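You operate a simulated robot arm through the tools that you are given. There is no shell and no other tool. Be economical: measure what you need, move in short steps, check, and stop when the job is done.

The job below is to be done with a simulated robot arm. You get a single attempt, and the scene is never put back.

Task
Put the cell marked "C5" from the right end of the back counter on top of the blue pack there and the cell that says "C7" on the white card there. Take the sponge from the right end of the back counter and leave it on the island top by the keyboard. Take the bottle from the corner end of the bench and put it on the right end of the back counter. Open the tape drawer, take the ring labelled "D3" from the corner end of the bench and put it inside floor and shut the drawer again. Put the green marker on the side bench away on the counter under the whiteboard. Open the jugs door. Do these in any order. Set down upright: cell, bottle.

The check looks at the end state, three seconds after you hand in, the way a careful person would. Anything else that was tipped, shoved, dropped, spilled or broken makes it a failure.

Robot
A 6-joint arm with a two-finger gripper on a trunk, on a base that drives. Base frame: it is fixed to the floor where the robot stands at the start and does not move with it; the origin is under the middle of the robot, x ahead of it, y to its left, z up; the surface under the hand at the start is at about z = 90. Lengths are in cm, angles in degrees, forces in N, time in s.
With the tool pointing down near the work surface it reaches from about 10 to 84 cm from the robot's upright axis, wherever it stands. Its first joint turns from -166.0 to 166.0 degrees. Places, roughly: blue pack (7x13x3 cm) [50, 50, 90]; bottle [0, -25, 100]; card [75, 25, 100]; cell [75, 25, 100]; counter under the whiteboard [70, 340, 90]; green marker [-525, 600, 100]; island top by the keyboard [-240, 170, 90]; jugs door [30, 50, 50]; right end of the back counter [60, 50, 90]; ring [-50, -50, 100]; sponge (7x10x4 cm) [40, 10, 90]; tape drawer [40, 100, 70]; tape drawer floor [50, 100, 70]. Payload 1.66 kg.
Tool frame: the origin (TCP) lies between the finger pads and is the grasp point; the fingertips stand 1.6 cm ahead of it; z points along the fingers, y is the line along which they close. The gripper opens to 11.1 cm. The gripper's body begins 10.4 cm behind the TCP.
Orientation is that of the tool frame in the base frame, as a unit quaternion [w, x, y, z]. With the fingers straight down and closing along the base's y, the tool's x points along the base's -x, its y along +y and its z along -z.

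Tools
- The arm moves only by the tool play_rows. Its argument "increments" is one flat list of numbers, 7 for each row, row after row: the shift along the base's x, y, z in cm, then the turn, a rotation vector about the base's x, y, z in degrees, then the gripper command, from -1 (fully open) to 1 (shut), values between in proportion. In form: [tx, ty, tz, rx, ry, rz, claw, tx, ty, tz, rx, ry, rz, claw, ...]. A call has 1 to 12 rows; each row shifts and turns the commanded pose from where the row before left it. Each row takes 0.2 s and may step no farther than 5 cm and 8.6 degrees from the row before; otherwise, or with a gripper value out of range, the whole call is refused. A pose out of reach is approached as far as the arm can. The call stops where the force on the tool passes 40 N (or 10 N more than at its start, if that is more) or the arm is blocked; 0.2 s more then pass. The fingers move at their own pace and stop on an object; they squeeze with about 32 N. The grip force told is the motor's: it shows also when the fingers shut on nothing. Time passes only in rows, and 0.2 s behind the last, so rows that do not move let the fingers close. It gives the time, the measured TCP pose, the force on the tool (base axes), the opening and the grip force at its end, in the units of the frame above (readings bear some noise), with the torque about the TCP (base axes, N m) and any sound that the robot's microphone picked up.
- Cameras (640 x 400 px; columns grow to the right, rows downward): "scene" is now at [3.25, 17.43, 157.74]; the picture's right is [-0.33, -0.94, 0.00], its down [-0.88, 0.31, -0.36] and it looks along [0.34, -0.12, -0.93] (base axes); focal length 214 px, centre (320, 200). "wrist" rides on the gripper at [7, 1.4, -14.3] in the tool frame; the picture's right is [-0.19, 0.98, 0.00], its down [-0.87, -0.17, -0.47] and it looks along [-0.46, -0.09, 0.88] (tool axes); focal length 230 px, centre (320, 200). There is no depth. A picture from a camera that has moved, and an enlarged one, comes with that camera's place and axes in the base frame and with its lens.
- capture(camera): a new picture of that camera. The clock stands still meanwhile.
- lift_body(by): slides the trunk up (or, below 0, down) by that many cm; the arm and the scene camera ride with it, the base frame stays. It gives what a move gives, with no picture.
- base_move(legs): drives the robot by 1 to 6 legs, each [ahead, left, turn to the left] in cm, cm and degrees, along the robot's own axes; the way and the turn of a leg run together, so that a leg with both is an arc; at most 150 cm and 180 degrees a leg. The arm and the cameras ride along, it lands a little off, and it stops where it bumps. It gives what a move gives.
- aim_head(pan, tilt): turns the head with the scene camera to pan (to the left, within 120 degrees either way) and tilt (down, from -29 to 69), counted from straight ahead of the robot. It gives what a move gives.
- enlarge(camera, box): a new picture of the part [left, top, right, bottom] of that camera's present view, enlarged. The clock stands still meanwhile.
- hand_in(): hands the job in; it is judged then, once.

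Go step by step. Nothing tells you exact positions but the pictures and the camera data: compare them with the known pose of the tool, close in by small moves and look again before you grip or let go. The budget is 217 turns and 218 pictures, counting those below and the enlarged ones. Unless the task says otherwise, let go and move clear before handing in, and close with one line.

The tools are called after "Emit:" as a command line: name --argument value ..., lists and objects as JSON in quotes. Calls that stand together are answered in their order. play_rows: Moves the arm, as the interface text tells. Its arguments: {"type":"object","properties":{"increments":{"type":"array","items":{"type":"number"}}},"required":["increments"]} The other tools are called the same way: lift_body (by) slides the trunk up or down; base_move (legs) drives the base; aim_head (pan, tilt) turns the head that bears the scene camera; capture (camera) takes a picture; enlarge (camera, box) takes an enlarged picture of a part of a camera's view; hand_in () hands the job in.

At the start:

```text
time: 0.0
tcp_pos: [38.22, 23.03, 117.48]
tcp_rot: [0.0, 0.0, 1.0, 0.001]
wrist_force: [1.1, -0.3, 0.3]
torque: [0.03, -0.01, -0.01]
finger_gap: 11.09
grasp_force: 0.0
trunk travel left (down, up): [-20.0, 39.0]
robot x, y, heading: [-0.05, 0.3, 0.1]
head pan, tilt: [-19.5, 68.8]
```

scene: 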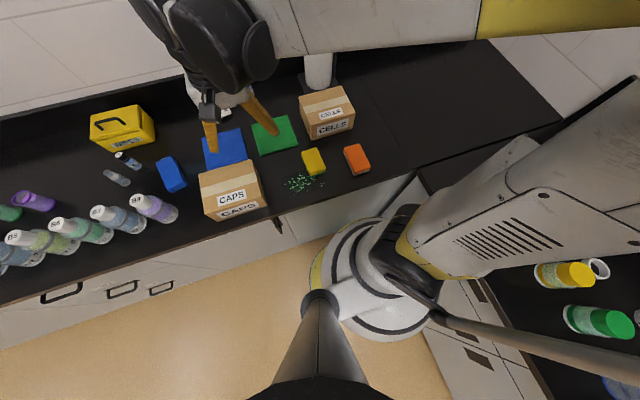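
wrist: 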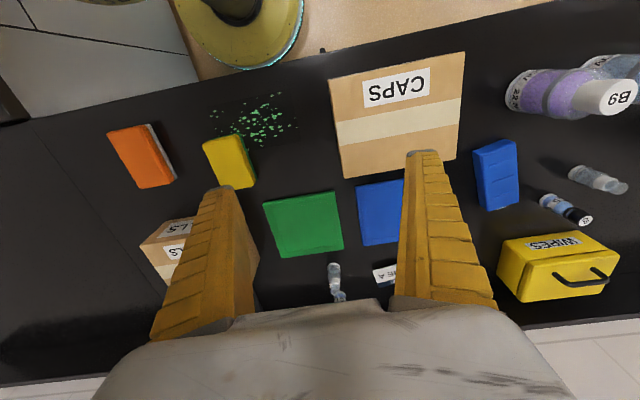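

I see the back counter ahead with the boxes, packs, sponges and cells; the bench is to the right. I'll look more closely around before moving.

Emit:
enlarge --camera "scene" --box '[60, 60, 400, 260]'

Emit:
enlarge --camera "wrist" --box '[300, 100, 640, 310]'

Emit:
aim_head --pan -80 --tilt 50

Emit:
capture --camera "scene"

```text
1.88 times, centred on (230, 160) of scene
camera zoom: at [3.25, 17.43, 157.74], right [-0.33, -0.94, 0.0], down [-0.88, 0.31, -0.36], along [0.34, -0.12, -0.93], focal length 404 px, centre (489, 275)
```

zoom: 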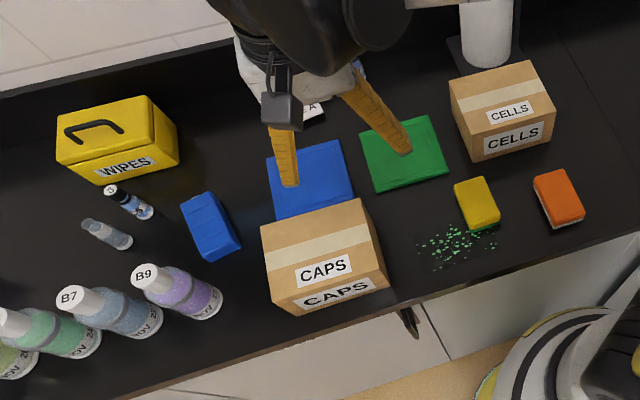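

```text
1.88 times, centred on (470, 205) of wrist
camera zoom: at [31.34, 24.46, 131.74], right [0.19, 0.98, 0.0], down [0.87, -0.17, 0.47], along [0.46, -0.09, -0.88], focal length 433 px, centre (38, 191)
```

zoom: 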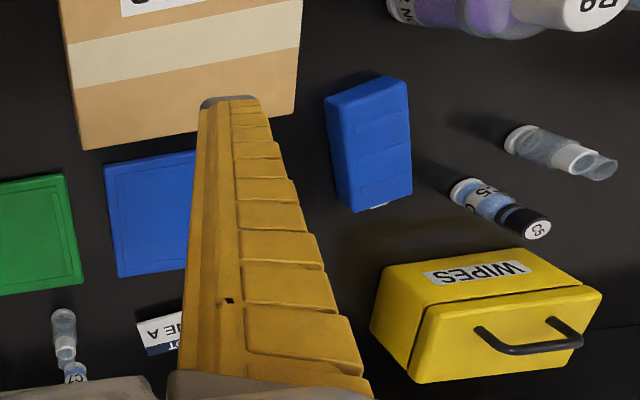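

```text
time: 1.3
tcp_pos: [38.32, 23.13, 117.57]
tcp_rot: [0.0, 0.001, 1.0, 0.0]
wrist_force: [0.4, 0.5, -0.4]
torque: [-0.03, -0.01, -0.01]
finger_gap: 11.06
grasp_force: 0.1
trunk travel left (down, up): [-20.0, 39.0]
robot x, y, heading: [-0.12, -0.06, 0.0]
head pan, tilt: [-80.0, 50.0]
```

```text
213 pictures are left
camera scene: at [-0.68, 11.71, 159.93], right [-0.98, -0.17, 0.0], down [-0.13, 0.75, -0.64], along [0.11, -0.63, -0.77], focal length 214 px, centre (320, 200)
```

scene: 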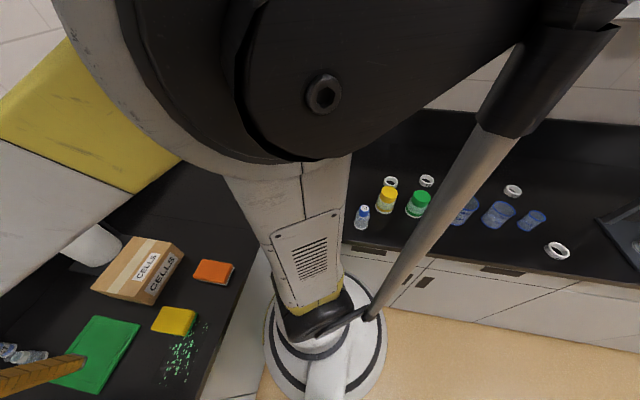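

The vials appear to stand upright; the pack is near [52,53], and two sponges lie near [41,6] and [37,-8]. I'll raise the arm and look more closely at labels.

Emit:
play_rows --increments '[-4, 0, 3, 0, 0, 0, -1, -4, 0, 3, 0, 0, 0, -1, -4, 0, 3, 0, 0, 0, -1]'

Emit:
capture --camera "wrist"

Emit:
enlarge --camera "wrist" --box '[80, 80, 320, 230]'

Emit:
enlarge --camera "scene" --box '[340, 150, 600, 290]'

```text
time: 2.1
tcp_pos: [25.94, 23.25, 126.52]
tcp_rot: [0.0, 0.0, 1.0, 0.0]
wrist_force: [-0.3, 0.0, 0.1]
torque: [0.0, -0.01, 0.0]
finger_gap: 11.09
grasp_force: 0.1
trunk travel left (down, up): [-20.0, 39.0]
robot x, y, heading: [-0.13, -0.18, -0.2]
head pan, tilt: [-80.0, 50.0]
```

```text
212 pictures are left
camera wrist: at [18.99, 24.52, 140.75], right [0.19, 0.98, 0.0], down [0.87, -0.17, 0.47], along [0.46, -0.09, -0.88], focal length 230 px, centre (320, 200)
```

wrist: 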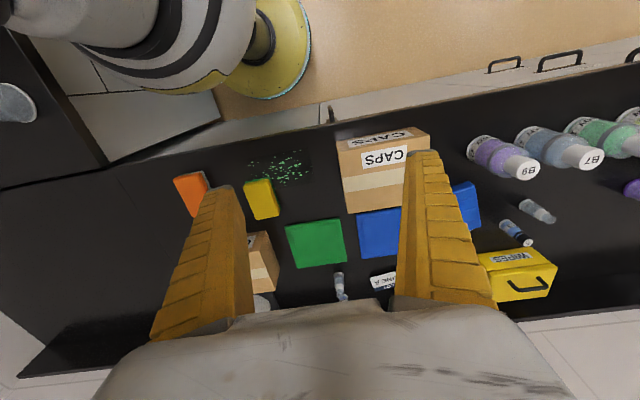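

```text
2.67 times, centred on (200, 155) of wrist
camera zoom: at [18.99, 24.52, 140.75], right [0.19, 0.98, 0.0], down [0.87, -0.17, 0.47], along [0.46, -0.09, -0.88], focal length 614 px, centre (640, 320)
```

zoom: 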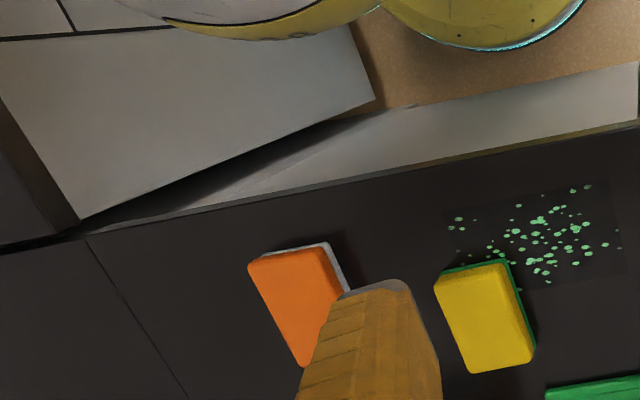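

```text
2.46 times, centred on (470, 220) of scene
camera zoom: at [-0.78, 11.63, 159.94], right [-0.98, -0.17, 0.0], down [-0.13, 0.75, -0.64], along [0.11, -0.63, -0.77], focal length 528 px, centre (-49, 151)
```

zoom: 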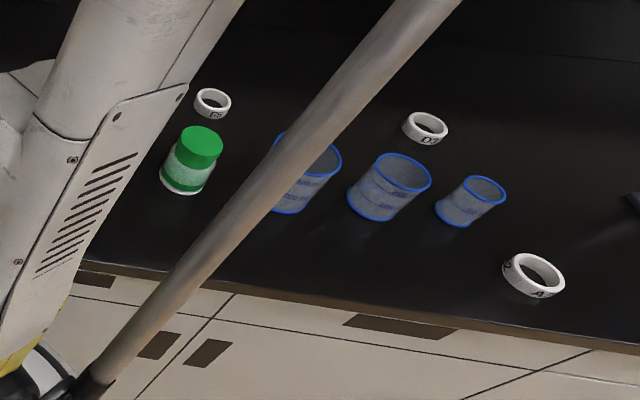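

The yellow/green sponge near [41,6] looks like the scouring sponge. I'll enlarge the bench for the bottle and rings, and view the cells.

Emit:
enlarge --camera "scene" --box '[340, 150, 460, 240]'

Emit:
aim_head --pan 10 --tilt 55

Emit:
capture --camera "scene"

Emit:
enlarge --camera "wrist" --box '[320, 180, 580, 310]'

```text
4.44 times, centred on (400, 195) of scene
camera zoom: at [-0.78, 11.63, 159.94], right [-0.98, -0.17, 0.0], down [-0.13, 0.75, -0.64], along [0.11, -0.63, -0.77], focal length 953 px, centre (-36, 222)
```

zoom: 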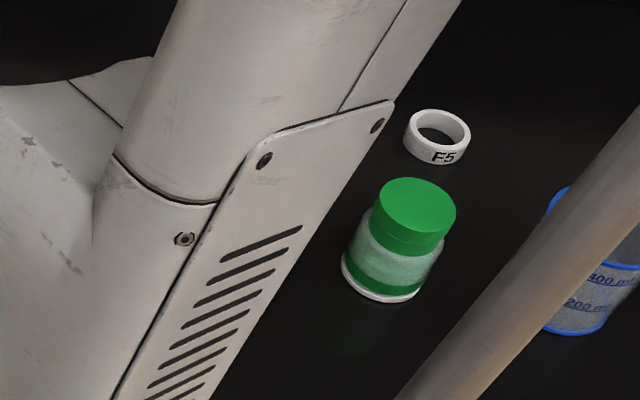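

```text
time: 3.8
tcp_pos: [26.09, 23.17, 126.47]
tcp_rot: [0.001, 0.001, 1.0, -0.001]
wrist_force: [-0.6, 0.5, -0.4]
torque: [0.01, -0.01, -0.04]
finger_gap: 11.1
grasp_force: 0.1
trunk travel left (down, up): [-20.0, 39.0]
robot x, y, heading: [0.26, -0.08, -0.0]
head pan, tilt: [10.0, 55.0]
```

```text
208 pictures are left
camera scene: at [5.08, 20.54, 159.28], right [0.17, -0.98, 0.0], down [-0.81, -0.14, -0.57], along [0.56, 0.1, -0.82], focal length 214 px, centre (320, 200)
```

scene: 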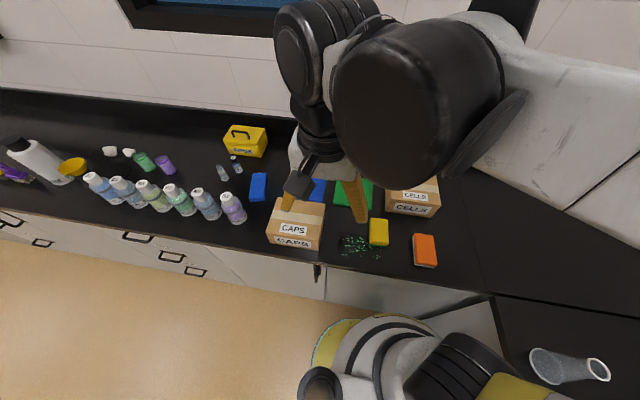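

```text
2.46 times, centred on (450, 245) of wrist
camera zoom: at [19.15, 24.59, 140.68], right [0.19, 0.98, 0.0], down [0.87, -0.17, 0.47], along [0.46, -0.09, -0.88], focal length 566 px, centre (0, 89)
```

zoom: 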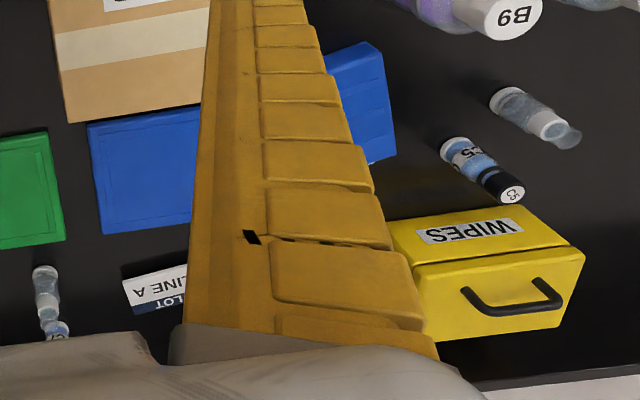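

C5 stands near [61.6,65.7] and C7 near [71.5,20] with the card near [77,33]; some of these are at the reach limit. I'll strafe left 35 cm and look again.

Emit:
base_move --legs '[[0, 35, 0]]'

Emit:
capture --camera "wrist"

Emit:
capture --camera "scene"

```text
time: 6.0
tcp_pos: [25.9, 58.02, 126.46]
tcp_rot: [-0.001, -0.001, 1.0, 0.0]
wrist_force: [-0.6, -0.4, 0.2]
torque: [0.01, -0.01, 0.01]
finger_gap: 11.11
grasp_force: 0.2
trunk travel left (down, up): [-20.0, 39.0]
robot x, y, heading: [-0.0, 34.55, 0.3]
head pan, tilt: [10.0, 55.0]
```

```text
206 pictures are left
camera wrist: at [19.01, 59.39, 140.69], right [0.19, 0.98, 0.0], down [0.87, -0.17, 0.47], along [0.46, -0.09, -0.88], focal length 230 px, centre (320, 200)
```

wrist: 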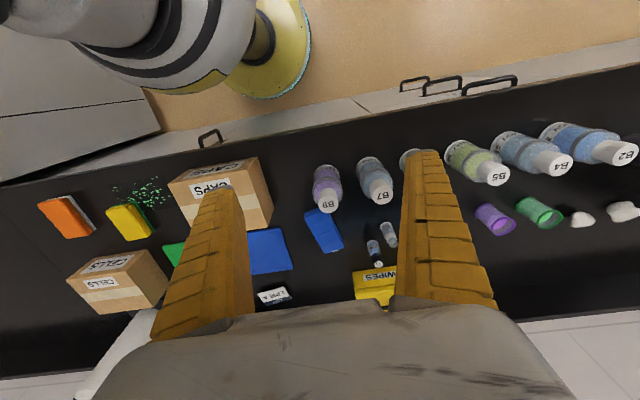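

```text
205 pictures are left
camera scene: at [4.99, 55.32, 159.27], right [0.18, -0.98, 0.0], down [-0.81, -0.14, -0.57], along [0.56, 0.1, -0.82], focal length 214 px, centre (320, 200)
```

scene: 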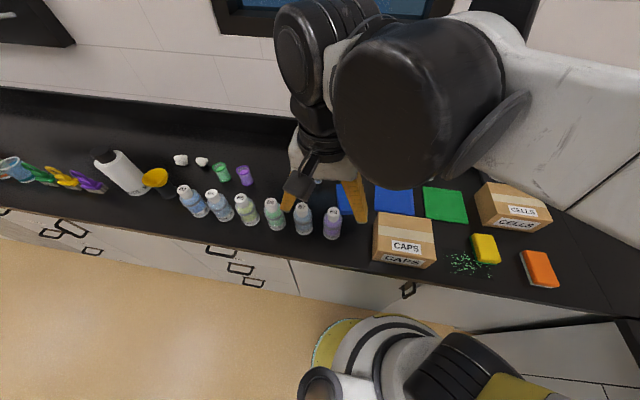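

C5 and the empty vial stand left of the pack. I'll enlarge to get precise positions.

Emit:
enlarge --camera "wrist" --box '[300, 190, 420, 280]'

Emit:
enlarge --camera "wrist" --box '[220, 220, 340, 310]'

```text
4.44 times, centred on (360, 235) of wrist
camera zoom: at [19.01, 59.39, 140.69], right [0.19, 0.98, 0.0], down [0.87, -0.17, 0.47], along [0.46, -0.09, -0.88], focal length 1022 px, centre (142, 44)
```

zoom: 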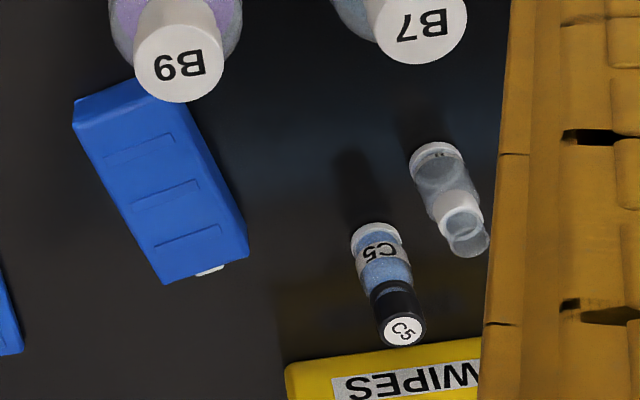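

```text
4.44 times, centred on (280, 265) of wrist
camera zoom: at [19.01, 59.39, 140.69], right [0.19, 0.98, 0.0], down [0.87, -0.17, 0.47], along [0.46, -0.09, -0.88], focal length 1022 px, centre (498, -89)
```

zoom: 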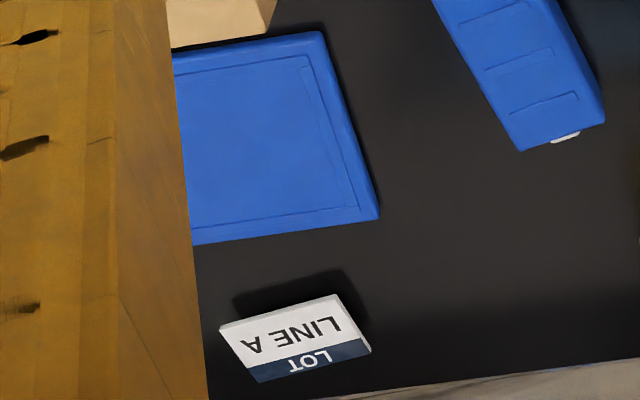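

C5 is at about [61.6,65.7], top 98.4; the pack's top centre is about [53,53.8]. I move above C5 with a 5.5 cm opening and check.

Emit:
play_rows --increments '[4.46, 0.96, 0, 0, 0, 0, 0, 4.46, 0.96, 0, 0, 0, 0, 0, 4.46, 0.96, 0, 0, 0, 0, 0, 4.46, 0.96, 0, 0, 0, 0, 0, 4.46, 0.96, 0, 0, 0, 0, 0, 4.46, 0.96, 0, 0, 0, 0, 0, 4.46, 0.96, 0, 0, 0, 0, 0, 4.46, 0.96, 0, 0, 0, 0, 0, 0, 0, -5, 0, 0, 0, 0, 0, 0, -5, 0, 0, 0, 0, 0, 0, -5, 0, 0, 0, 0]'

Emit:
capture --camera "wrist"

Emit:
capture --camera "scene"

```text
time: 8.4
tcp_pos: [61.47, 65.69, 111.42]
tcp_rot: [0.0, -0.001, 1.0, 0.0]
wrist_force: [0.0, 0.7, -0.6]
torque: [-0.01, 0.04, -0.01]
finger_gap: 5.74
grasp_force: 1.1
trunk travel left (down, up): [-20.0, 39.0]
robot x, y, heading: [0.12, 34.77, 0.1]
head pan, tilt: [10.0, 55.0]
```

```text
202 pictures are left
camera wrist: at [54.59, 67.03, 125.69], right [0.19, 0.98, 0.0], down [0.87, -0.17, 0.47], along [0.46, -0.09, -0.88], focal length 230 px, centre (320, 200)
```

wrist: 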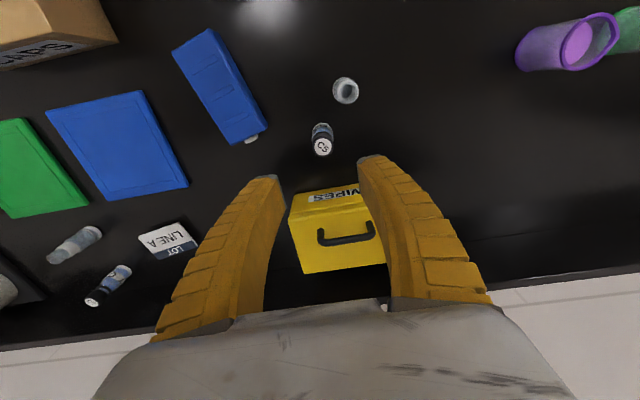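

```text
201 pictures are left
camera scene: at [5.04, 55.26, 159.27], right [0.18, -0.98, 0.0], down [-0.81, -0.14, -0.57], along [0.56, 0.1, -0.82], focal length 214 px, centre (320, 200)
```

scene: 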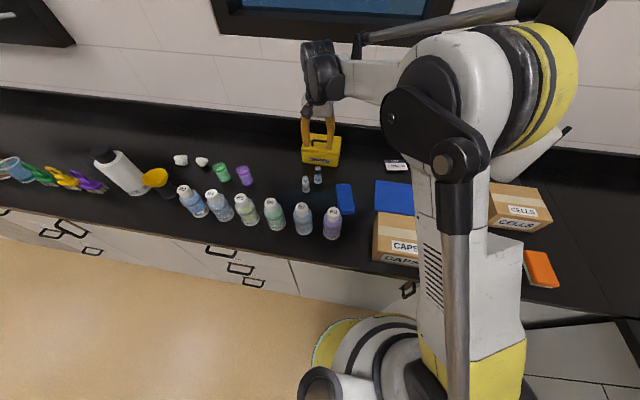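

C5's cap projects to [61.8,65.9], so I'm aligned. I descend and grip.

Emit:
play_rows --increments '[0.3, 0.2, -4.1, 0, 0, 0, 0, 0, 0, -4.1, 0, 0, 0, 0, 0, 0, -4.1, 0, 0, 0, 0, 0, 0, -4.0, 0, 0, 0, 0, 0, 0, 0, 0, 0, 0, 1, 0, 0, 0, 0, 0, 0, 1, 0, 0, 0, 0, 0, 0, 1]'

Emit:
capture --camera "wrist"

```text
time: 10.0
tcp_pos: [61.59, 65.86, 94.98]
tcp_rot: [0.0, -0.001, 1.0, 0.0]
wrist_force: [-0.1, 0.4, 6.1]
torque: [-0.02, -0.11, 0.01]
finger_gap: 2.28
grasp_force: 32.1
trunk travel left (down, up): [-20.0, 39.0]
robot x, y, heading: [-0.27, 34.89, 0.1]
head pan, tilt: [10.0, 55.0]
```

```text
200 pictures are left
camera wrist: at [54.77, 67.26, 109.38], right [0.19, 0.98, 0.0], down [0.87, -0.17, 0.47], along [0.46, -0.09, -0.88], focal length 230 px, centre (320, 200)
```

wrist: 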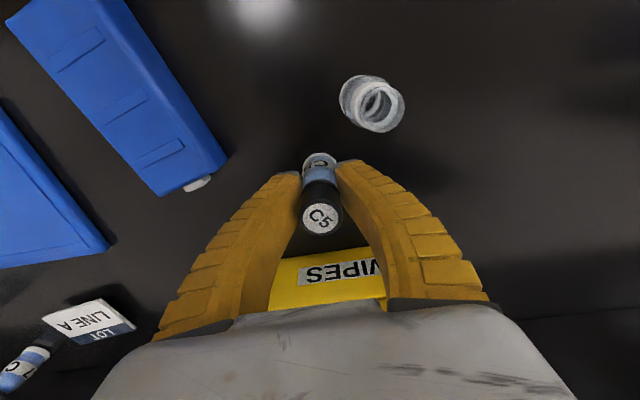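

Gripped C5 (2.3 cm). I lift and carry it over the pack centre at about [53.5,54.5].

Emit:
play_rows --increments '[0, 0, 4, 0, 0, 0, 1, 0, 0, 4.5, 0, 0, 0, 1, -2, -2.9, 0, 0, 0, 0, 1, -2, -2.9, 0, 0, 0, 0, 1, -2, -2.8, 0, 0, 0, 0, 1, -2, -2.8, 0, 0, 0, 0, 1, 0, 0, -2.5, 0, 0, 0, 1, 0, 0, 0, 0, 0, 0, 1]'

Emit:
capture --camera "wrist"

Emit:
enlarge --camera "scene" --box '[260, 110, 420, 220]'

```text
time: 11.8
tcp_pos: [53.95, 54.38, 101.13]
tcp_rot: [0.0, -0.001, 1.0, 0.0]
wrist_force: [-0.6, 0.2, -0.6]
torque: [-0.01, -0.02, -0.02]
finger_gap: 2.04
grasp_force: 32.0
trunk travel left (down, up): [-20.0, 39.0]
robot x, y, heading: [0.61, 34.65, 0.2]
head pan, tilt: [10.0, 55.0]
```

```text
199 pictures are left
camera wrist: at [46.93, 55.68, 115.38], right [0.19, 0.98, 0.0], down [0.87, -0.17, 0.47], along [0.46, -0.09, -0.88], focal length 230 px, centre (320, 200)
```

wrist: 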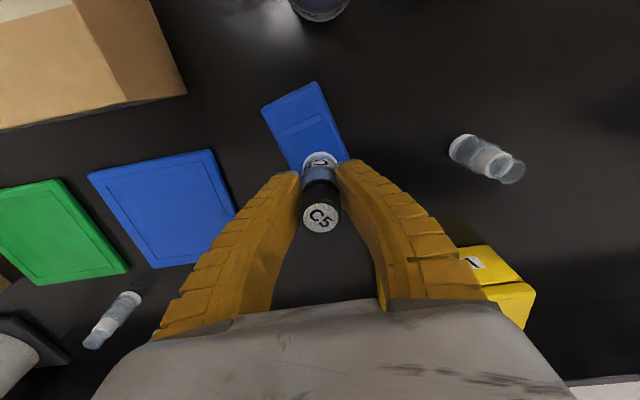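

```text
3.64 times, centred on (340, 165) of scene
camera zoom: at [4.98, 55.23, 159.28], right [0.18, -0.98, 0.0], down [-0.81, -0.14, -0.57], along [0.56, 0.1, -0.82], focal length 780 px, centre (247, 327)
```

zoom: 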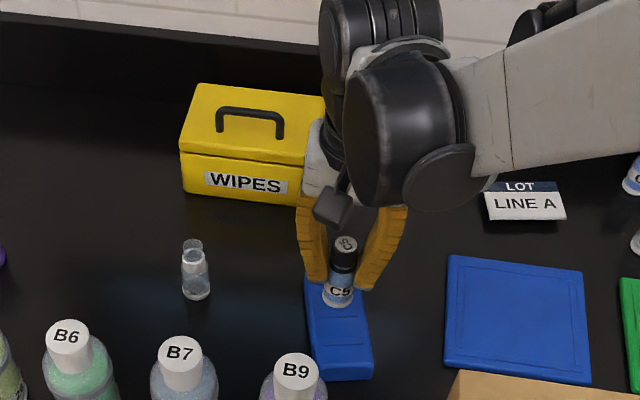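

The pack centre re-projects to about [53.9,54.7], so C5 is over it. I lower gently until contact.

Emit:
play_rows --increments '[0, 0.2, -1.5, 0, 0, 0, 1, 0, 0, -1, 0, 0, 0, 1, 0, 0, -0.3, 0, 0, 0, 1, 0, 0, 0, 0, 0, 0, 1]'

Emit:
enlarge --camera "scene" --box '[300, 150, 380, 220]'

Emit:
capture --camera "wrist"

```text
time: 12.8
tcp_pos: [53.87, 54.65, 98.36]
tcp_rot: [0.0, -0.001, 1.0, -0.001]
wrist_force: [-0.8, 0.2, -0.7]
torque: [-0.01, -0.01, 0.01]
finger_gap: 2.06
grasp_force: 32.2
trunk travel left (down, up): [-20.0, 39.0]
robot x, y, heading: [-0.47, 34.67, 0.2]
head pan, tilt: [10.0, 55.0]
```

```text
5.71 times, centred on (340, 185) of scene
camera zoom: at [4.99, 55.23, 159.28], right [0.18, -0.98, 0.0], down [-0.81, -0.14, -0.57], along [0.56, 0.1, -0.82], focal length 1226 px, centre (206, 286)
```

zoom: 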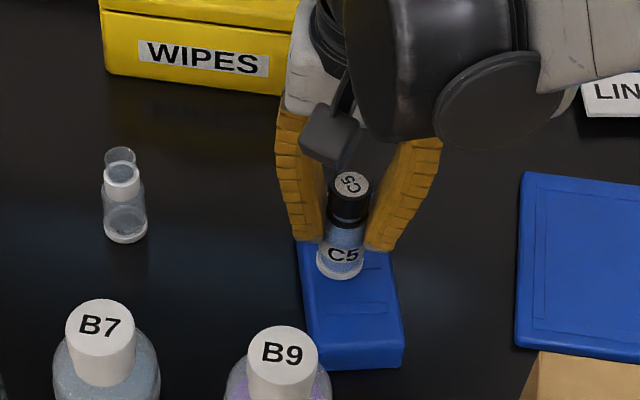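

```text
196 pictures are left
camera wrist: at [46.99, 55.97, 112.57], right [0.19, 0.98, 0.0], down [0.87, -0.17, 0.47], along [0.46, -0.09, -0.88], focal length 230 px, centre (320, 200)
```

wrist: 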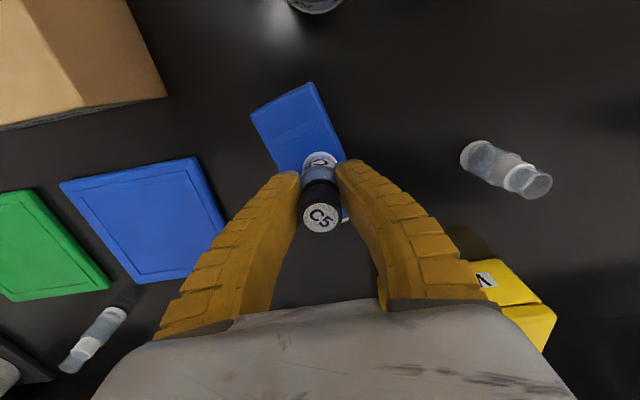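

No contact yet. I lower in small steps.

Emit:
play_rows --increments '[0, 0, -0.25, 0, 0, 0, 1, 0, 0, -0.2, 0, 0, 0, 1, 0, 0, 0, 0, 0, 0, 1]'

```text
time: 13.6
tcp_pos: [53.74, 54.73, 98.12]
tcp_rot: [0.0, -0.002, 1.0, 0.001]
wrist_force: [-2.7, 2.7, 18.0]
torque: [0.12, 0.09, 0.04]
finger_gap: 2.46
grasp_force: 31.9
trunk travel left (down, up): [-20.0, 39.0]
robot x, y, heading: [0.33, 34.43, 0.2]
head pan, tilt: [10.0, 55.0]
```

Contact (18 N), so C5 rests on the pack. I back off slightly, open a little, and rise.

Emit:
play_rows --increments '[0, 0, 0.1, 0, 0, 0, 1, 0, 0, 0, 0, 0, 0, 0.2, 0, 0, 0, 0, 0, 0, 0.2, 0, 0, 3, 0, 0, 0, 0.2, 0, 0, 4, 0, 0, 0, 0.2, 0, 0, 4, 0, 0, 0, 0.2, 0, 0, 4, 0, 0, 0, 0.2]'

Emit:
capture --camera "wrist"

Emit:
enlarge --camera "scene" --box '[300, 150, 380, 220]'

```text
time: 15.2
tcp_pos: [53.85, 54.64, 113.0]
tcp_rot: [0.0, 0.0, 1.0, 0.0]
wrist_force: [0.0, 0.0, 1.0]
torque: [0.01, -0.01, 0.02]
finger_gap: 4.68
grasp_force: 1.5
trunk travel left (down, up): [-20.0, 39.0]
robot x, y, heading: [-0.02, 34.61, -0.3]
head pan, tilt: [10.0, 55.0]
```

```text
195 pictures are left
camera wrist: at [46.99, 55.97, 127.35], right [0.19, 0.98, 0.0], down [0.87, -0.17, 0.47], along [0.46, -0.09, -0.88], focal length 230 px, centre (320, 200)
```

wrist: 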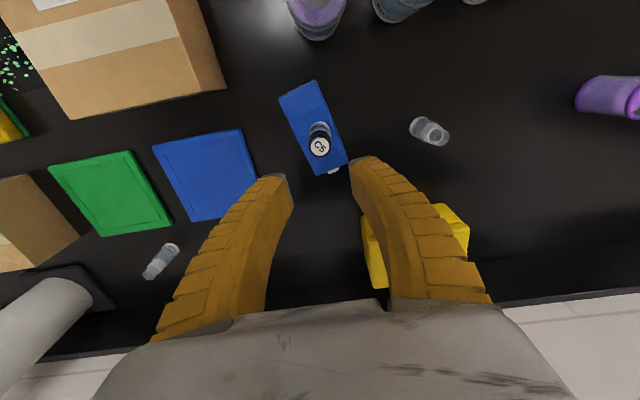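

```text
5.71 times, centred on (340, 185) of scene
camera zoom: at [4.93, 55.22, 159.29], right [0.18, -0.98, 0.0], down [-0.81, -0.14, -0.57], along [0.56, 0.1, -0.82], focal length 1226 px, centre (206, 286)
```

zoom: 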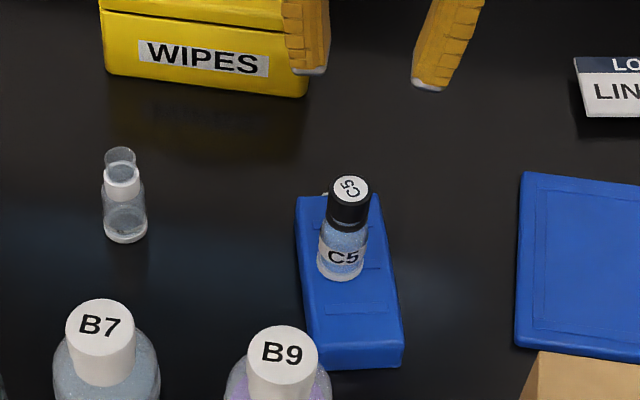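

C5 stands upright on the pack. Next I raise the arm, shift the base right about 13 cm so C7 (near [82,19]) is within reach, and look.

Emit:
play_rows --increments '[0, 0, 5, 0, 0, 0, 0, 0, 0, 5, 0, 0, 0, 0]'

Emit:
base_move --legs '[[0, -13, 0]]'

Emit:
play_rows --increments '[2, -4, 0, 0, 0, 0, 0, 2, -4, 0, 0, 0, 0, 0, 2, -4, 0, 0, 0, 0, 0, 2, -4, 0, 0, 0, 0, 0]'

Emit:
capture --camera "wrist"

Emit:
capture --camera "scene"

```text
time: 15.8
tcp_pos: [53.68, 54.76, 123.25]
tcp_rot: [-0.001, -0.001, 1.0, 0.0]
wrist_force: [0.4, 0.1, -0.1]
torque: [0.0, -0.03, -0.04]
finger_gap: 5.76
grasp_force: 1.5
trunk travel left (down, up): [-20.0, 39.0]
robot x, y, heading: [-0.4, 34.59, 0.0]
head pan, tilt: [10.0, 55.0]
```

```text
time: 17.1
tcp_pos: [53.75, 41.9, 123.1]
tcp_rot: [0.0, -0.003, 1.0, 0.0]
wrist_force: [0.2, -0.4, -0.3]
torque: [0.05, 0.03, -0.02]
finger_gap: 5.75
grasp_force: 1.6
trunk travel left (down, up): [-20.0, 39.0]
robot x, y, heading: [0.2, 21.73, 0.2]
head pan, tilt: [10.0, 55.0]
```

```text
time: 18.1
tcp_pos: [61.96, 25.79, 123.03]
tcp_rot: [0.0, -0.002, 1.0, 0.0]
wrist_force: [0.3, -0.7, 0.6]
torque: [-0.04, -0.01, -0.01]
finger_gap: 5.74
grasp_force: 1.6
trunk travel left (down, up): [-20.0, 39.0]
robot x, y, heading: [-0.11, 21.76, 0.4]
head pan, tilt: [10.0, 55.0]
```

```text
193 pictures are left
camera wrist: at [55.05, 27.13, 137.3], right [0.19, 0.98, 0.0], down [0.87, -0.16, 0.47], along [0.46, -0.09, -0.88], focal length 230 px, centre (320, 200)
```

wrist: 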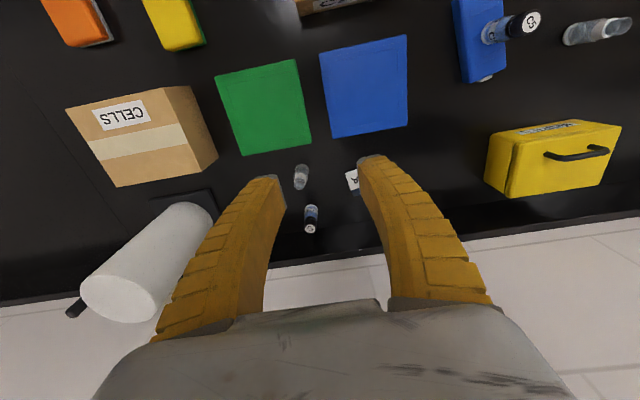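

```text
192 pictures are left
camera scene: at [5.06, 42.23, 159.29], right [0.18, -0.98, 0.0], down [-0.81, -0.15, -0.57], along [0.56, 0.1, -0.82], focal length 214 px, centre (320, 200)
```

scene: 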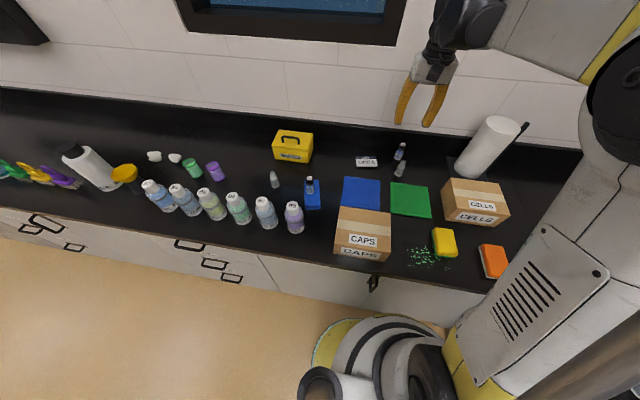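

Emit:
enlarge --camera "scene" --box '[340, 130, 430, 190]'

Emit:
enlarge --camera "wrist" --box '[270, 150, 390, 240]'

```text
6.67 times, centred on (385, 160) of scene
camera zoom: at [5.06, 42.23, 159.29], right [0.18, -0.98, 0.0], down [-0.81, -0.15, -0.57], along [0.56, 0.1, -0.82], focal length 1430 px, centre (-113, 467)
```

zoom: 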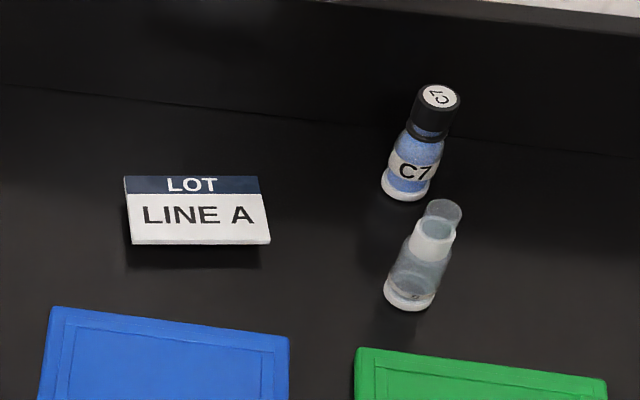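

```text
4.44 times, centred on (330, 195) of wrist
camera zoom: at [55.05, 27.13, 137.3], right [0.19, 0.98, 0.0], down [0.87, -0.16, 0.47], along [0.46, -0.09, -0.88], focal length 1022 px, centre (276, 222)
```

zoom: 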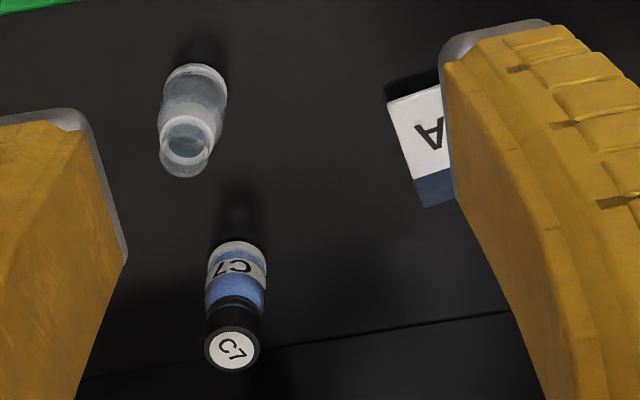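

C7 stands near [81.7,19.9]; the card seems to sit slightly above the counter. I move above C7.

Emit:
play_rows --increments '[4, -1.2, 0, 0, 0, 0, 0, 4, -1.2, 0, 0, 0, 0, 0, 4, -1.2, 0, 0, 0, 0, 0, 4, -1.2, 0, 0, 0, 0, 0, 3.7, -1.0, 0, 0, 0, 0, 0, 0, 0, -5, 0, 0, 0, 0, 0, 0, -5, 0, 0, 0, 0, 0, 0, 0, 0, 0, 0, 0]'

Emit:
capture --camera "wrist"

Emit:
enlarge --camera "scene" --box '[340, 80, 490, 190]'

```text
time: 19.9
tcp_pos: [79.02, 20.81, 112.62]
tcp_rot: [0.0, -0.003, 1.0, 0.0]
wrist_force: [0.9, -0.6, 0.2]
torque: [-0.02, 0.01, 0.01]
finger_gap: 5.76
grasp_force: 1.7
out of reach, approached as far as the arm can: row 5
trunk travel left (down, up): [-20.0, 39.0]
robot x, y, heading: [-0.85, 21.97, 0.4]
head pan, tilt: [10.0, 55.0]
```

```text
189 pictures are left
camera wrist: at [72.09, 22.08, 126.8], right [0.19, 0.98, 0.0], down [0.87, -0.16, 0.47], along [0.46, -0.09, -0.88], focal length 230 px, centre (320, 200)
```

wrist: 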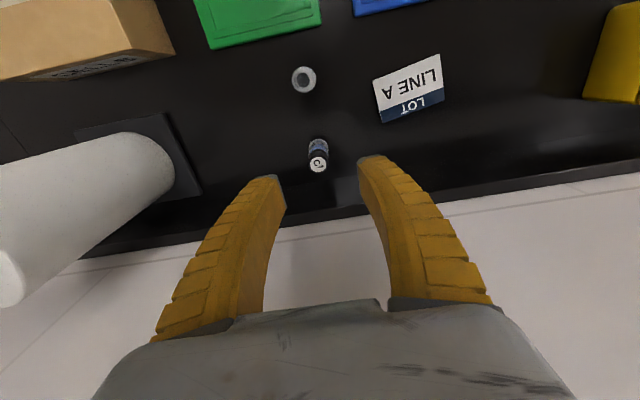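

```text
3.64 times, centred on (415, 135) of scene
camera zoom: at [5.01, 42.32, 159.28], right [0.18, -0.98, 0.0], down [-0.81, -0.15, -0.57], along [0.56, 0.1, -0.82], focal length 780 px, centre (-26, 436)
```

zoom: 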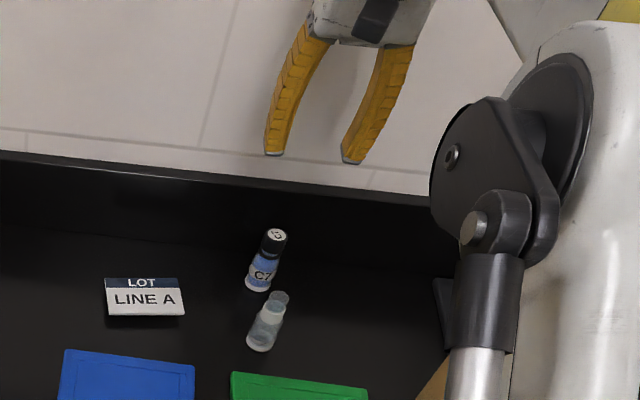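

C7 still at [81.8,20.0]; the arm came ~2.8 cm short while high. I try again at this lower height.

Emit:
play_rows --increments '[1.4, -0.4, 0, 0, 0, 0, 0, 1.4, -0.4, 0, 0, 0, 0, 0, 0, 0, 0, 0, 0, 0, 0]'

```text
time: 20.7
tcp_pos: [81.81, 19.95, 112.66]
tcp_rot: [0.0, -0.003, 1.0, 0.0]
wrist_force: [0.3, 0.7, 0.5]
torque: [0.0, 0.01, 0.0]
finger_gap: 5.77
grasp_force: 1.3
trunk travel left (down, up): [-20.0, 39.0]
robot x, y, heading: [0.28, 21.36, 0.6]
head pan, tilt: [10.0, 55.0]
```

Now directly above C7. I descend to grasp height and close.

Emit:
play_rows --increments '[0, 0, -4.5, 0, 0, 0, 0, 0, 0, -4.5, 0, 0, 0, 0, 0, 0, -4.5, 0, 0, 0, 0, 0, 0, -4.0, 0, 0, 0, 0, 0, 0, 0, 0, 0, 0, 0]'

Emit:
capture --camera "wrist"

```text
time: 21.9
tcp_pos: [81.99, 19.84, 94.91]
tcp_rot: [0.001, -0.002, 1.0, 0.0]
wrist_force: [-0.8, -0.1, 0.6]
torque: [0.02, 0.02, 0.0]
finger_gap: 5.74
grasp_force: 1.5
trunk travel left (down, up): [-20.0, 39.0]
robot x, y, heading: [0.17, 21.97, 0.4]
head pan, tilt: [10.0, 55.0]
```

```text
187 pictures are left
camera wrist: at [75.03, 21.07, 109.16], right [0.19, 0.98, 0.0], down [0.87, -0.16, 0.47], along [0.46, -0.09, -0.88], focal length 230 px, centre (320, 200)
```

wrist: 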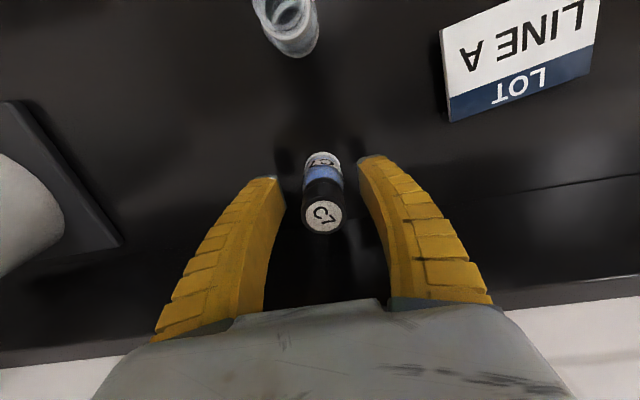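

Fingers straddle C7 cleanly. I enlarge the card to understand its thickness, and close the gripper.

Emit:
enlarge --camera "wrist" --box '[420, 0, 620, 140]'

Emit:
play_rows --increments '[-0.1, 0, 0, 0, 0, 0, 0.5, 0, 0, 0, 0, 0, 0, 1, 0, 0, 0, 0, 0, 0, 1, 0, 0, 0, 0, 0, 0, 1]'

Emit:
enlarge --camera "scene" --box '[340, 130, 400, 180]'

```text
2.86 times, centred on (520, 70) of wrist
camera zoom: at [75.03, 21.07, 109.16], right [0.19, 0.98, 0.0], down [0.87, -0.16, 0.47], along [0.46, -0.09, -0.88], focal length 657 px, centre (-251, 571)
```

zoom: 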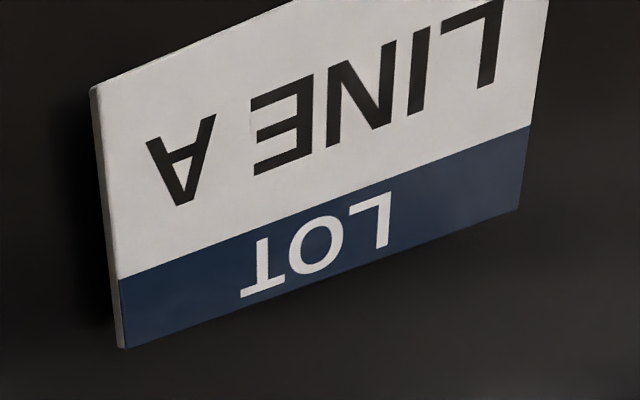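

```text
time: 22.9
tcp_pos: [81.8, 19.75, 95.0]
tcp_rot: [0.0, -0.002, 1.0, 0.0]
wrist_force: [1.6, -0.7, 5.3]
torque: [-0.02, -0.21, 0.0]
finger_gap: 2.35
grasp_force: 31.9
trunk travel left (down, up): [-20.0, 39.0]
robot x, y, heading: [-0.1, 21.78, 0.4]
head pan, tilt: [10.0, 55.0]
```

```text
8.00 times, centred on (370, 155) of scene
camera zoom: at [4.95, 42.32, 159.29], right [0.18, -0.98, 0.0], down [-0.81, -0.15, -0.57], along [0.56, 0.1, -0.82], focal length 1716 px, centre (-80, 560)
```

zoom: 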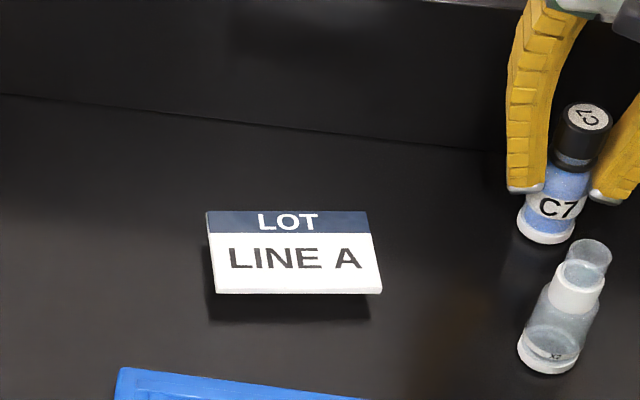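

C7 is gripped; the card is a thin plate centred near [76,34]. I lift and carry C7 over it.

Emit:
play_rows --increments '[0, 0, 4, 0, 0, 0, 1, 0, 0, 2, 0, 0, 0, 1, -0.8, 3.6, 0, 0, 0, 0, 1, -1.6, 3.6, 0, 0, 0, 0, 1, -1.7, 3.6, 0, 0, 0, 0, 1, -1.7, 3.4, 0, 0, 0, 0, 1, 0, 0, -2, 0, 0, 0, 1, 0, 0, 0, 0, 0, 0, 1]'

Emit:
capture --camera "wrist"

Emit:
enlarge --camera "scene" --box '[330, 120, 410, 180]'

```text
time: 24.7
tcp_pos: [75.93, 34.1, 99.11]
tcp_rot: [0.0, -0.003, 1.0, 0.0]
wrist_force: [0.6, 1.2, 0.2]
torque: [-0.02, 0.01, -0.01]
finger_gap: 2.1
grasp_force: 32.3
trunk travel left (down, up): [-20.0, 39.0]
robot x, y, heading: [-0.09, 21.89, 0.4]
head pan, tilt: [10.0, 55.0]
```

```text
184 pictures are left
camera wrist: at [69.03, 35.46, 113.38], right [0.19, 0.98, 0.0], down [0.87, -0.16, 0.47], along [0.46, -0.09, -0.88], focal length 230 px, centre (320, 200)
```

wrist: 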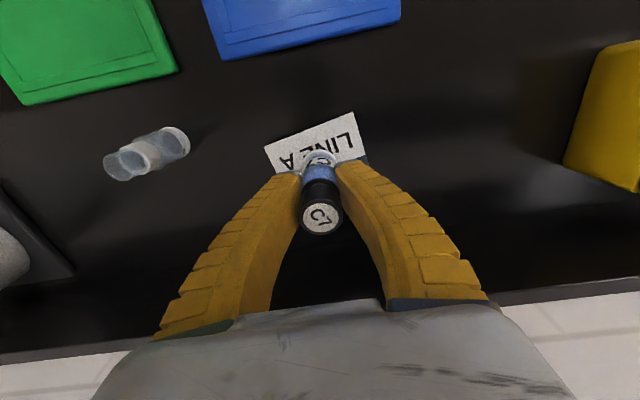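

```text
6.67 times, centred on (370, 150) of scene
camera zoom: at [4.99, 42.32, 159.28], right [0.18, -0.98, 0.0], down [-0.81, -0.15, -0.57], along [0.56, 0.1, -0.82], focal length 1430 px, centre (-13, 533)
```

zoom: 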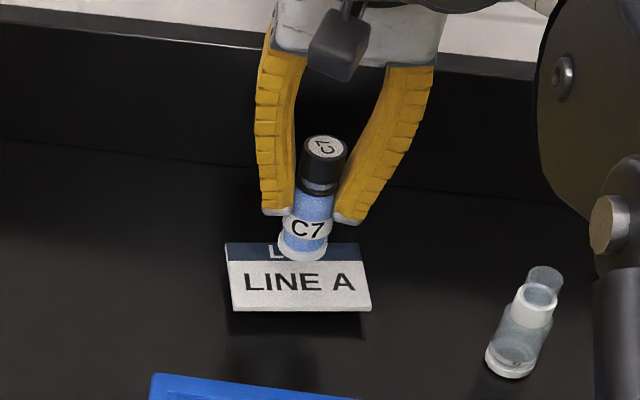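

C7 is over the card's middle. I lower in steps to contact.

Emit:
play_rows --increments '[0, 0, -1.5, 0, 0, 0, 1, 0, 0, -1, 0, 0, 0, 1, 0, 0, 0, 0, 0, 0, 1]'

Emit:
play_rows --increments '[0, 0, -0.4, 0, 0, 0, 1, 0, 0, 0, 0, 0, 0, 1]'

Emit:
enlarge --camera "scene" --box '[330, 120, 410, 180]'

```text
time: 25.5
tcp_pos: [76.04, 34.12, 96.86]
tcp_rot: [0.0, -0.003, 1.0, 0.0]
wrist_force: [1.1, 1.3, 4.4]
torque: [0.05, -0.18, 0.0]
finger_gap: 2.07
grasp_force: 32.3
trunk travel left (down, up): [-20.0, 39.0]
robot x, y, heading: [0.04, 21.83, 0.3]
head pan, tilt: [10.0, 55.0]
```

```text
time: 26.1
tcp_pos: [75.83, 34.05, 96.63]
tcp_rot: [0.001, -0.003, 1.0, 0.0]
wrist_force: [1.1, 0.2, 23.1]
torque: [0.01, -0.3, 0.0]
finger_gap: 2.17
grasp_force: 32.0
trunk travel left (down, up): [-20.0, 39.0]
robot x, y, heading: [0.07, 21.11, 0.2]
head pan, tilt: [10.0, 55.0]
```

```text
6.67 times, centred on (370, 150) of scene
camera zoom: at [4.74, 42.29, 159.31], right [0.18, -0.98, 0.0], down [-0.81, -0.15, -0.57], along [0.57, 0.1, -0.82], focal length 1430 px, centre (-13, 533)
```

zoom: 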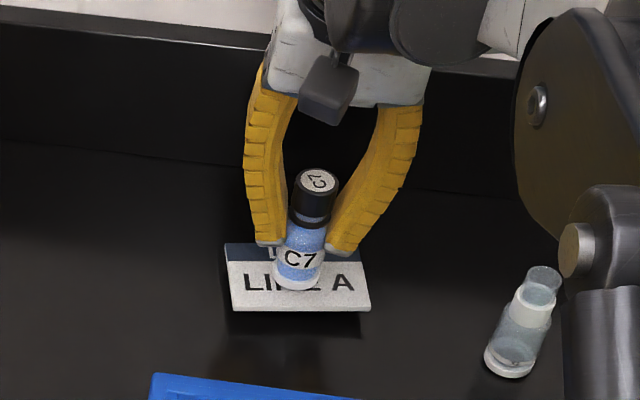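

Contact at 23 N on the card. I ease up slightly, open and rise.

Emit:
play_rows --increments '[0, 0, 0.25, 0, 0, 0, 1, 0, 0, 0, 0, 0, 0, 0.2, 0, 0, 0, 0, 0, 0, 0.2, 0, 0, 3, 0, 0, 0, 0.2, 0, 0, 4, 0, 0, 0, 0.2, 0, 0, 4, 0, 0, 0, 0.2, 0, 0, 4, 0, 0, 0, 0.2]'

Emit:
enlarge --camera "scene" --box '[330, 120, 410, 180]'

Emit:
capture --camera "wrist"

```text
time: 27.7
tcp_pos: [76.16, 34.07, 111.58]
tcp_rot: [0.001, -0.003, 1.0, 0.0]
wrist_force: [-1.0, -0.3, 0.1]
torque: [0.0, -0.02, -0.02]
finger_gap: 4.69
grasp_force: 1.7
trunk travel left (down, up): [-20.0, 39.0]
robot x, y, heading: [-0.23, 21.78, 0.3]
head pan, tilt: [10.0, 55.0]
```

```text
6.67 times, centred on (370, 150) of scene
camera zoom: at [4.95, 42.31, 159.28], right [0.18, -0.98, 0.0], down [-0.81, -0.15, -0.57], along [0.56, 0.1, -0.82], focal length 1430 px, centre (-13, 533)
```

zoom: 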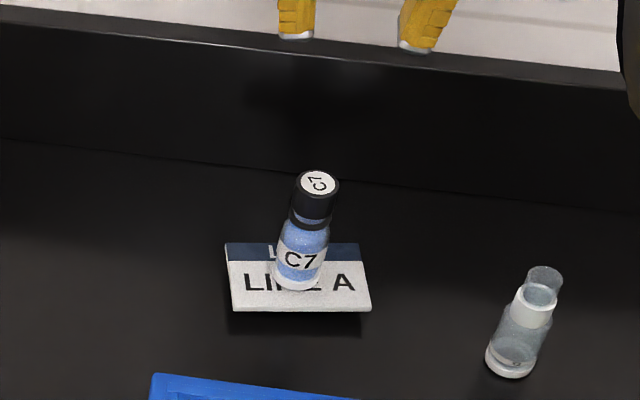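

```text
180 pictures are left
camera wrist: at [69.18, 35.41, 125.83], right [0.19, 0.98, 0.0], down [0.87, -0.16, 0.47], along [0.46, -0.09, -0.88], focal length 230 px, centre (320, 200)
```

wrist: 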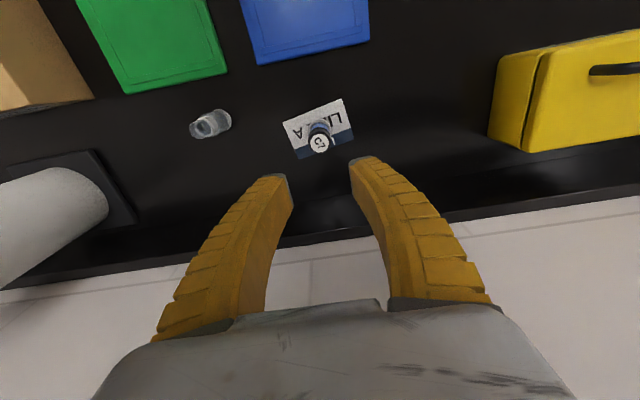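

C7 stands on the card. Next the bottle: I retract the arm, drive back to about y=0 and look at the bench.

Emit:
play_rows --increments '[-4.5, -1, 3, 0, 0, 0, 0, -4.5, -1, 3, 0, 0, 0, 0, -4.5, -1, 3, 0, 0, 0, 0, -4.5, -1, 3, 0, 0, 0, 0, -4.5, -1, 0, 0, 0, 0, 0, -4.5, -1, 0, 0, 0, 0, 0, -4.5, -1, 0, 0, 0, 0, 0, -4.5, -1, 0, 0, 0, 0, 0, -4.5, -1, 0, 0, 0, 0, 0, -4.5, -1, 0, 0, 0, 0, 0]'

Emit:
aim_head --pan -115 --tilt 40

Emit:
capture --camera "scene"

```text
refused: row 1 steps farther than a row can; nothing moved
```

```text
time: 29.7
tcp_pos: [76.14, 34.08, 111.52]
tcp_rot: [-0.001, -0.003, 1.0, -0.001]
wrist_force: [-0.2, -0.2, -1.0]
torque: [-0.01, -0.03, 0.02]
finger_gap: 4.68
grasp_force: 1.5
trunk travel left (down, up): [-20.0, 39.0]
robot x, y, heading: [-0.54, 21.81, 0.1]
head pan, tilt: [-115.0, 40.0]
```

```text
179 pictures are left
camera scene: at [-5.66, 33.31, 161.35], right [-0.91, 0.42, 0.0], down [0.27, 0.58, -0.77], along [-0.32, -0.7, -0.64], focal length 214 px, centre (320, 200)
```

scene: 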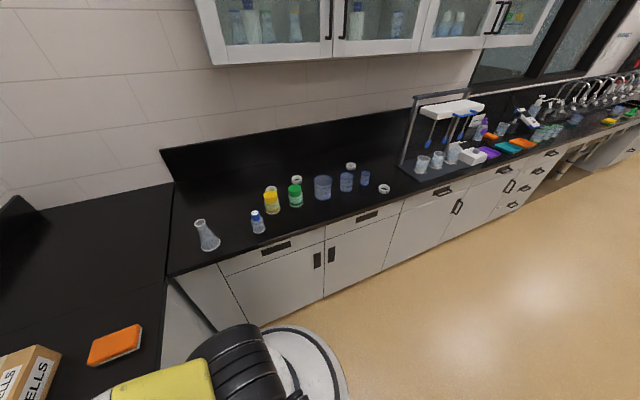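

Emit:
play_rows --increments '[-4.2, -0.8, 2.4, 0, 0, 0, 0, -4.2, -0.8, 2.4, 0, 0, 0, 0, -4.2, -0.8, 2.4, 0, 0, 0, 0, -4.2, -0.8, 2.4, 0, 0, 0, 0, -4.5, -1, 0, 0, 0, 0, 0, -4.5, -1, 0, 0, 0, 0, 0, -4.5, -1, 0, 0, 0, 0, 0, -4.5, -1, 0, 0, 0, 0, 0, -4.5, -1, 0, 0, 0, 0, 0, -4.5, -1, 0, 0, 0, 0, 0]'

Emit:
enlarge --camera "scene" --box '[180, 150, 420, 270]'

```text
time: 31.9
tcp_pos: [31.87, 24.87, 121.17]
tcp_rot: [0.001, -0.002, 1.0, 0.0]
wrist_force: [-0.1, -0.1, 0.0]
torque: [-0.01, -0.06, 0.02]
finger_gap: 5.74
grasp_force: 1.6
trunk travel left (down, up): [-20.0, 39.0]
robot x, y, heading: [-0.02, 21.89, 0.4]
head pan, tilt: [-115.0, 40.0]
```

```text
2.67 times, centred on (300, 210) of scene
camera zoom: at [-5.83, 33.3, 161.34], right [-0.91, 0.42, 0.0], down [0.27, 0.58, -0.77], along [-0.32, -0.7, -0.64], focal length 572 px, centre (373, 173)
```

zoom: 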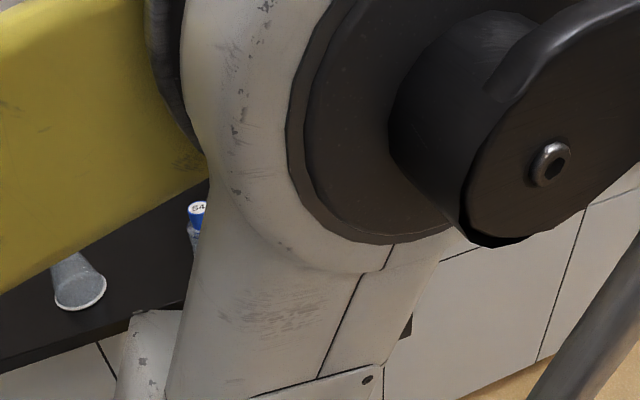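

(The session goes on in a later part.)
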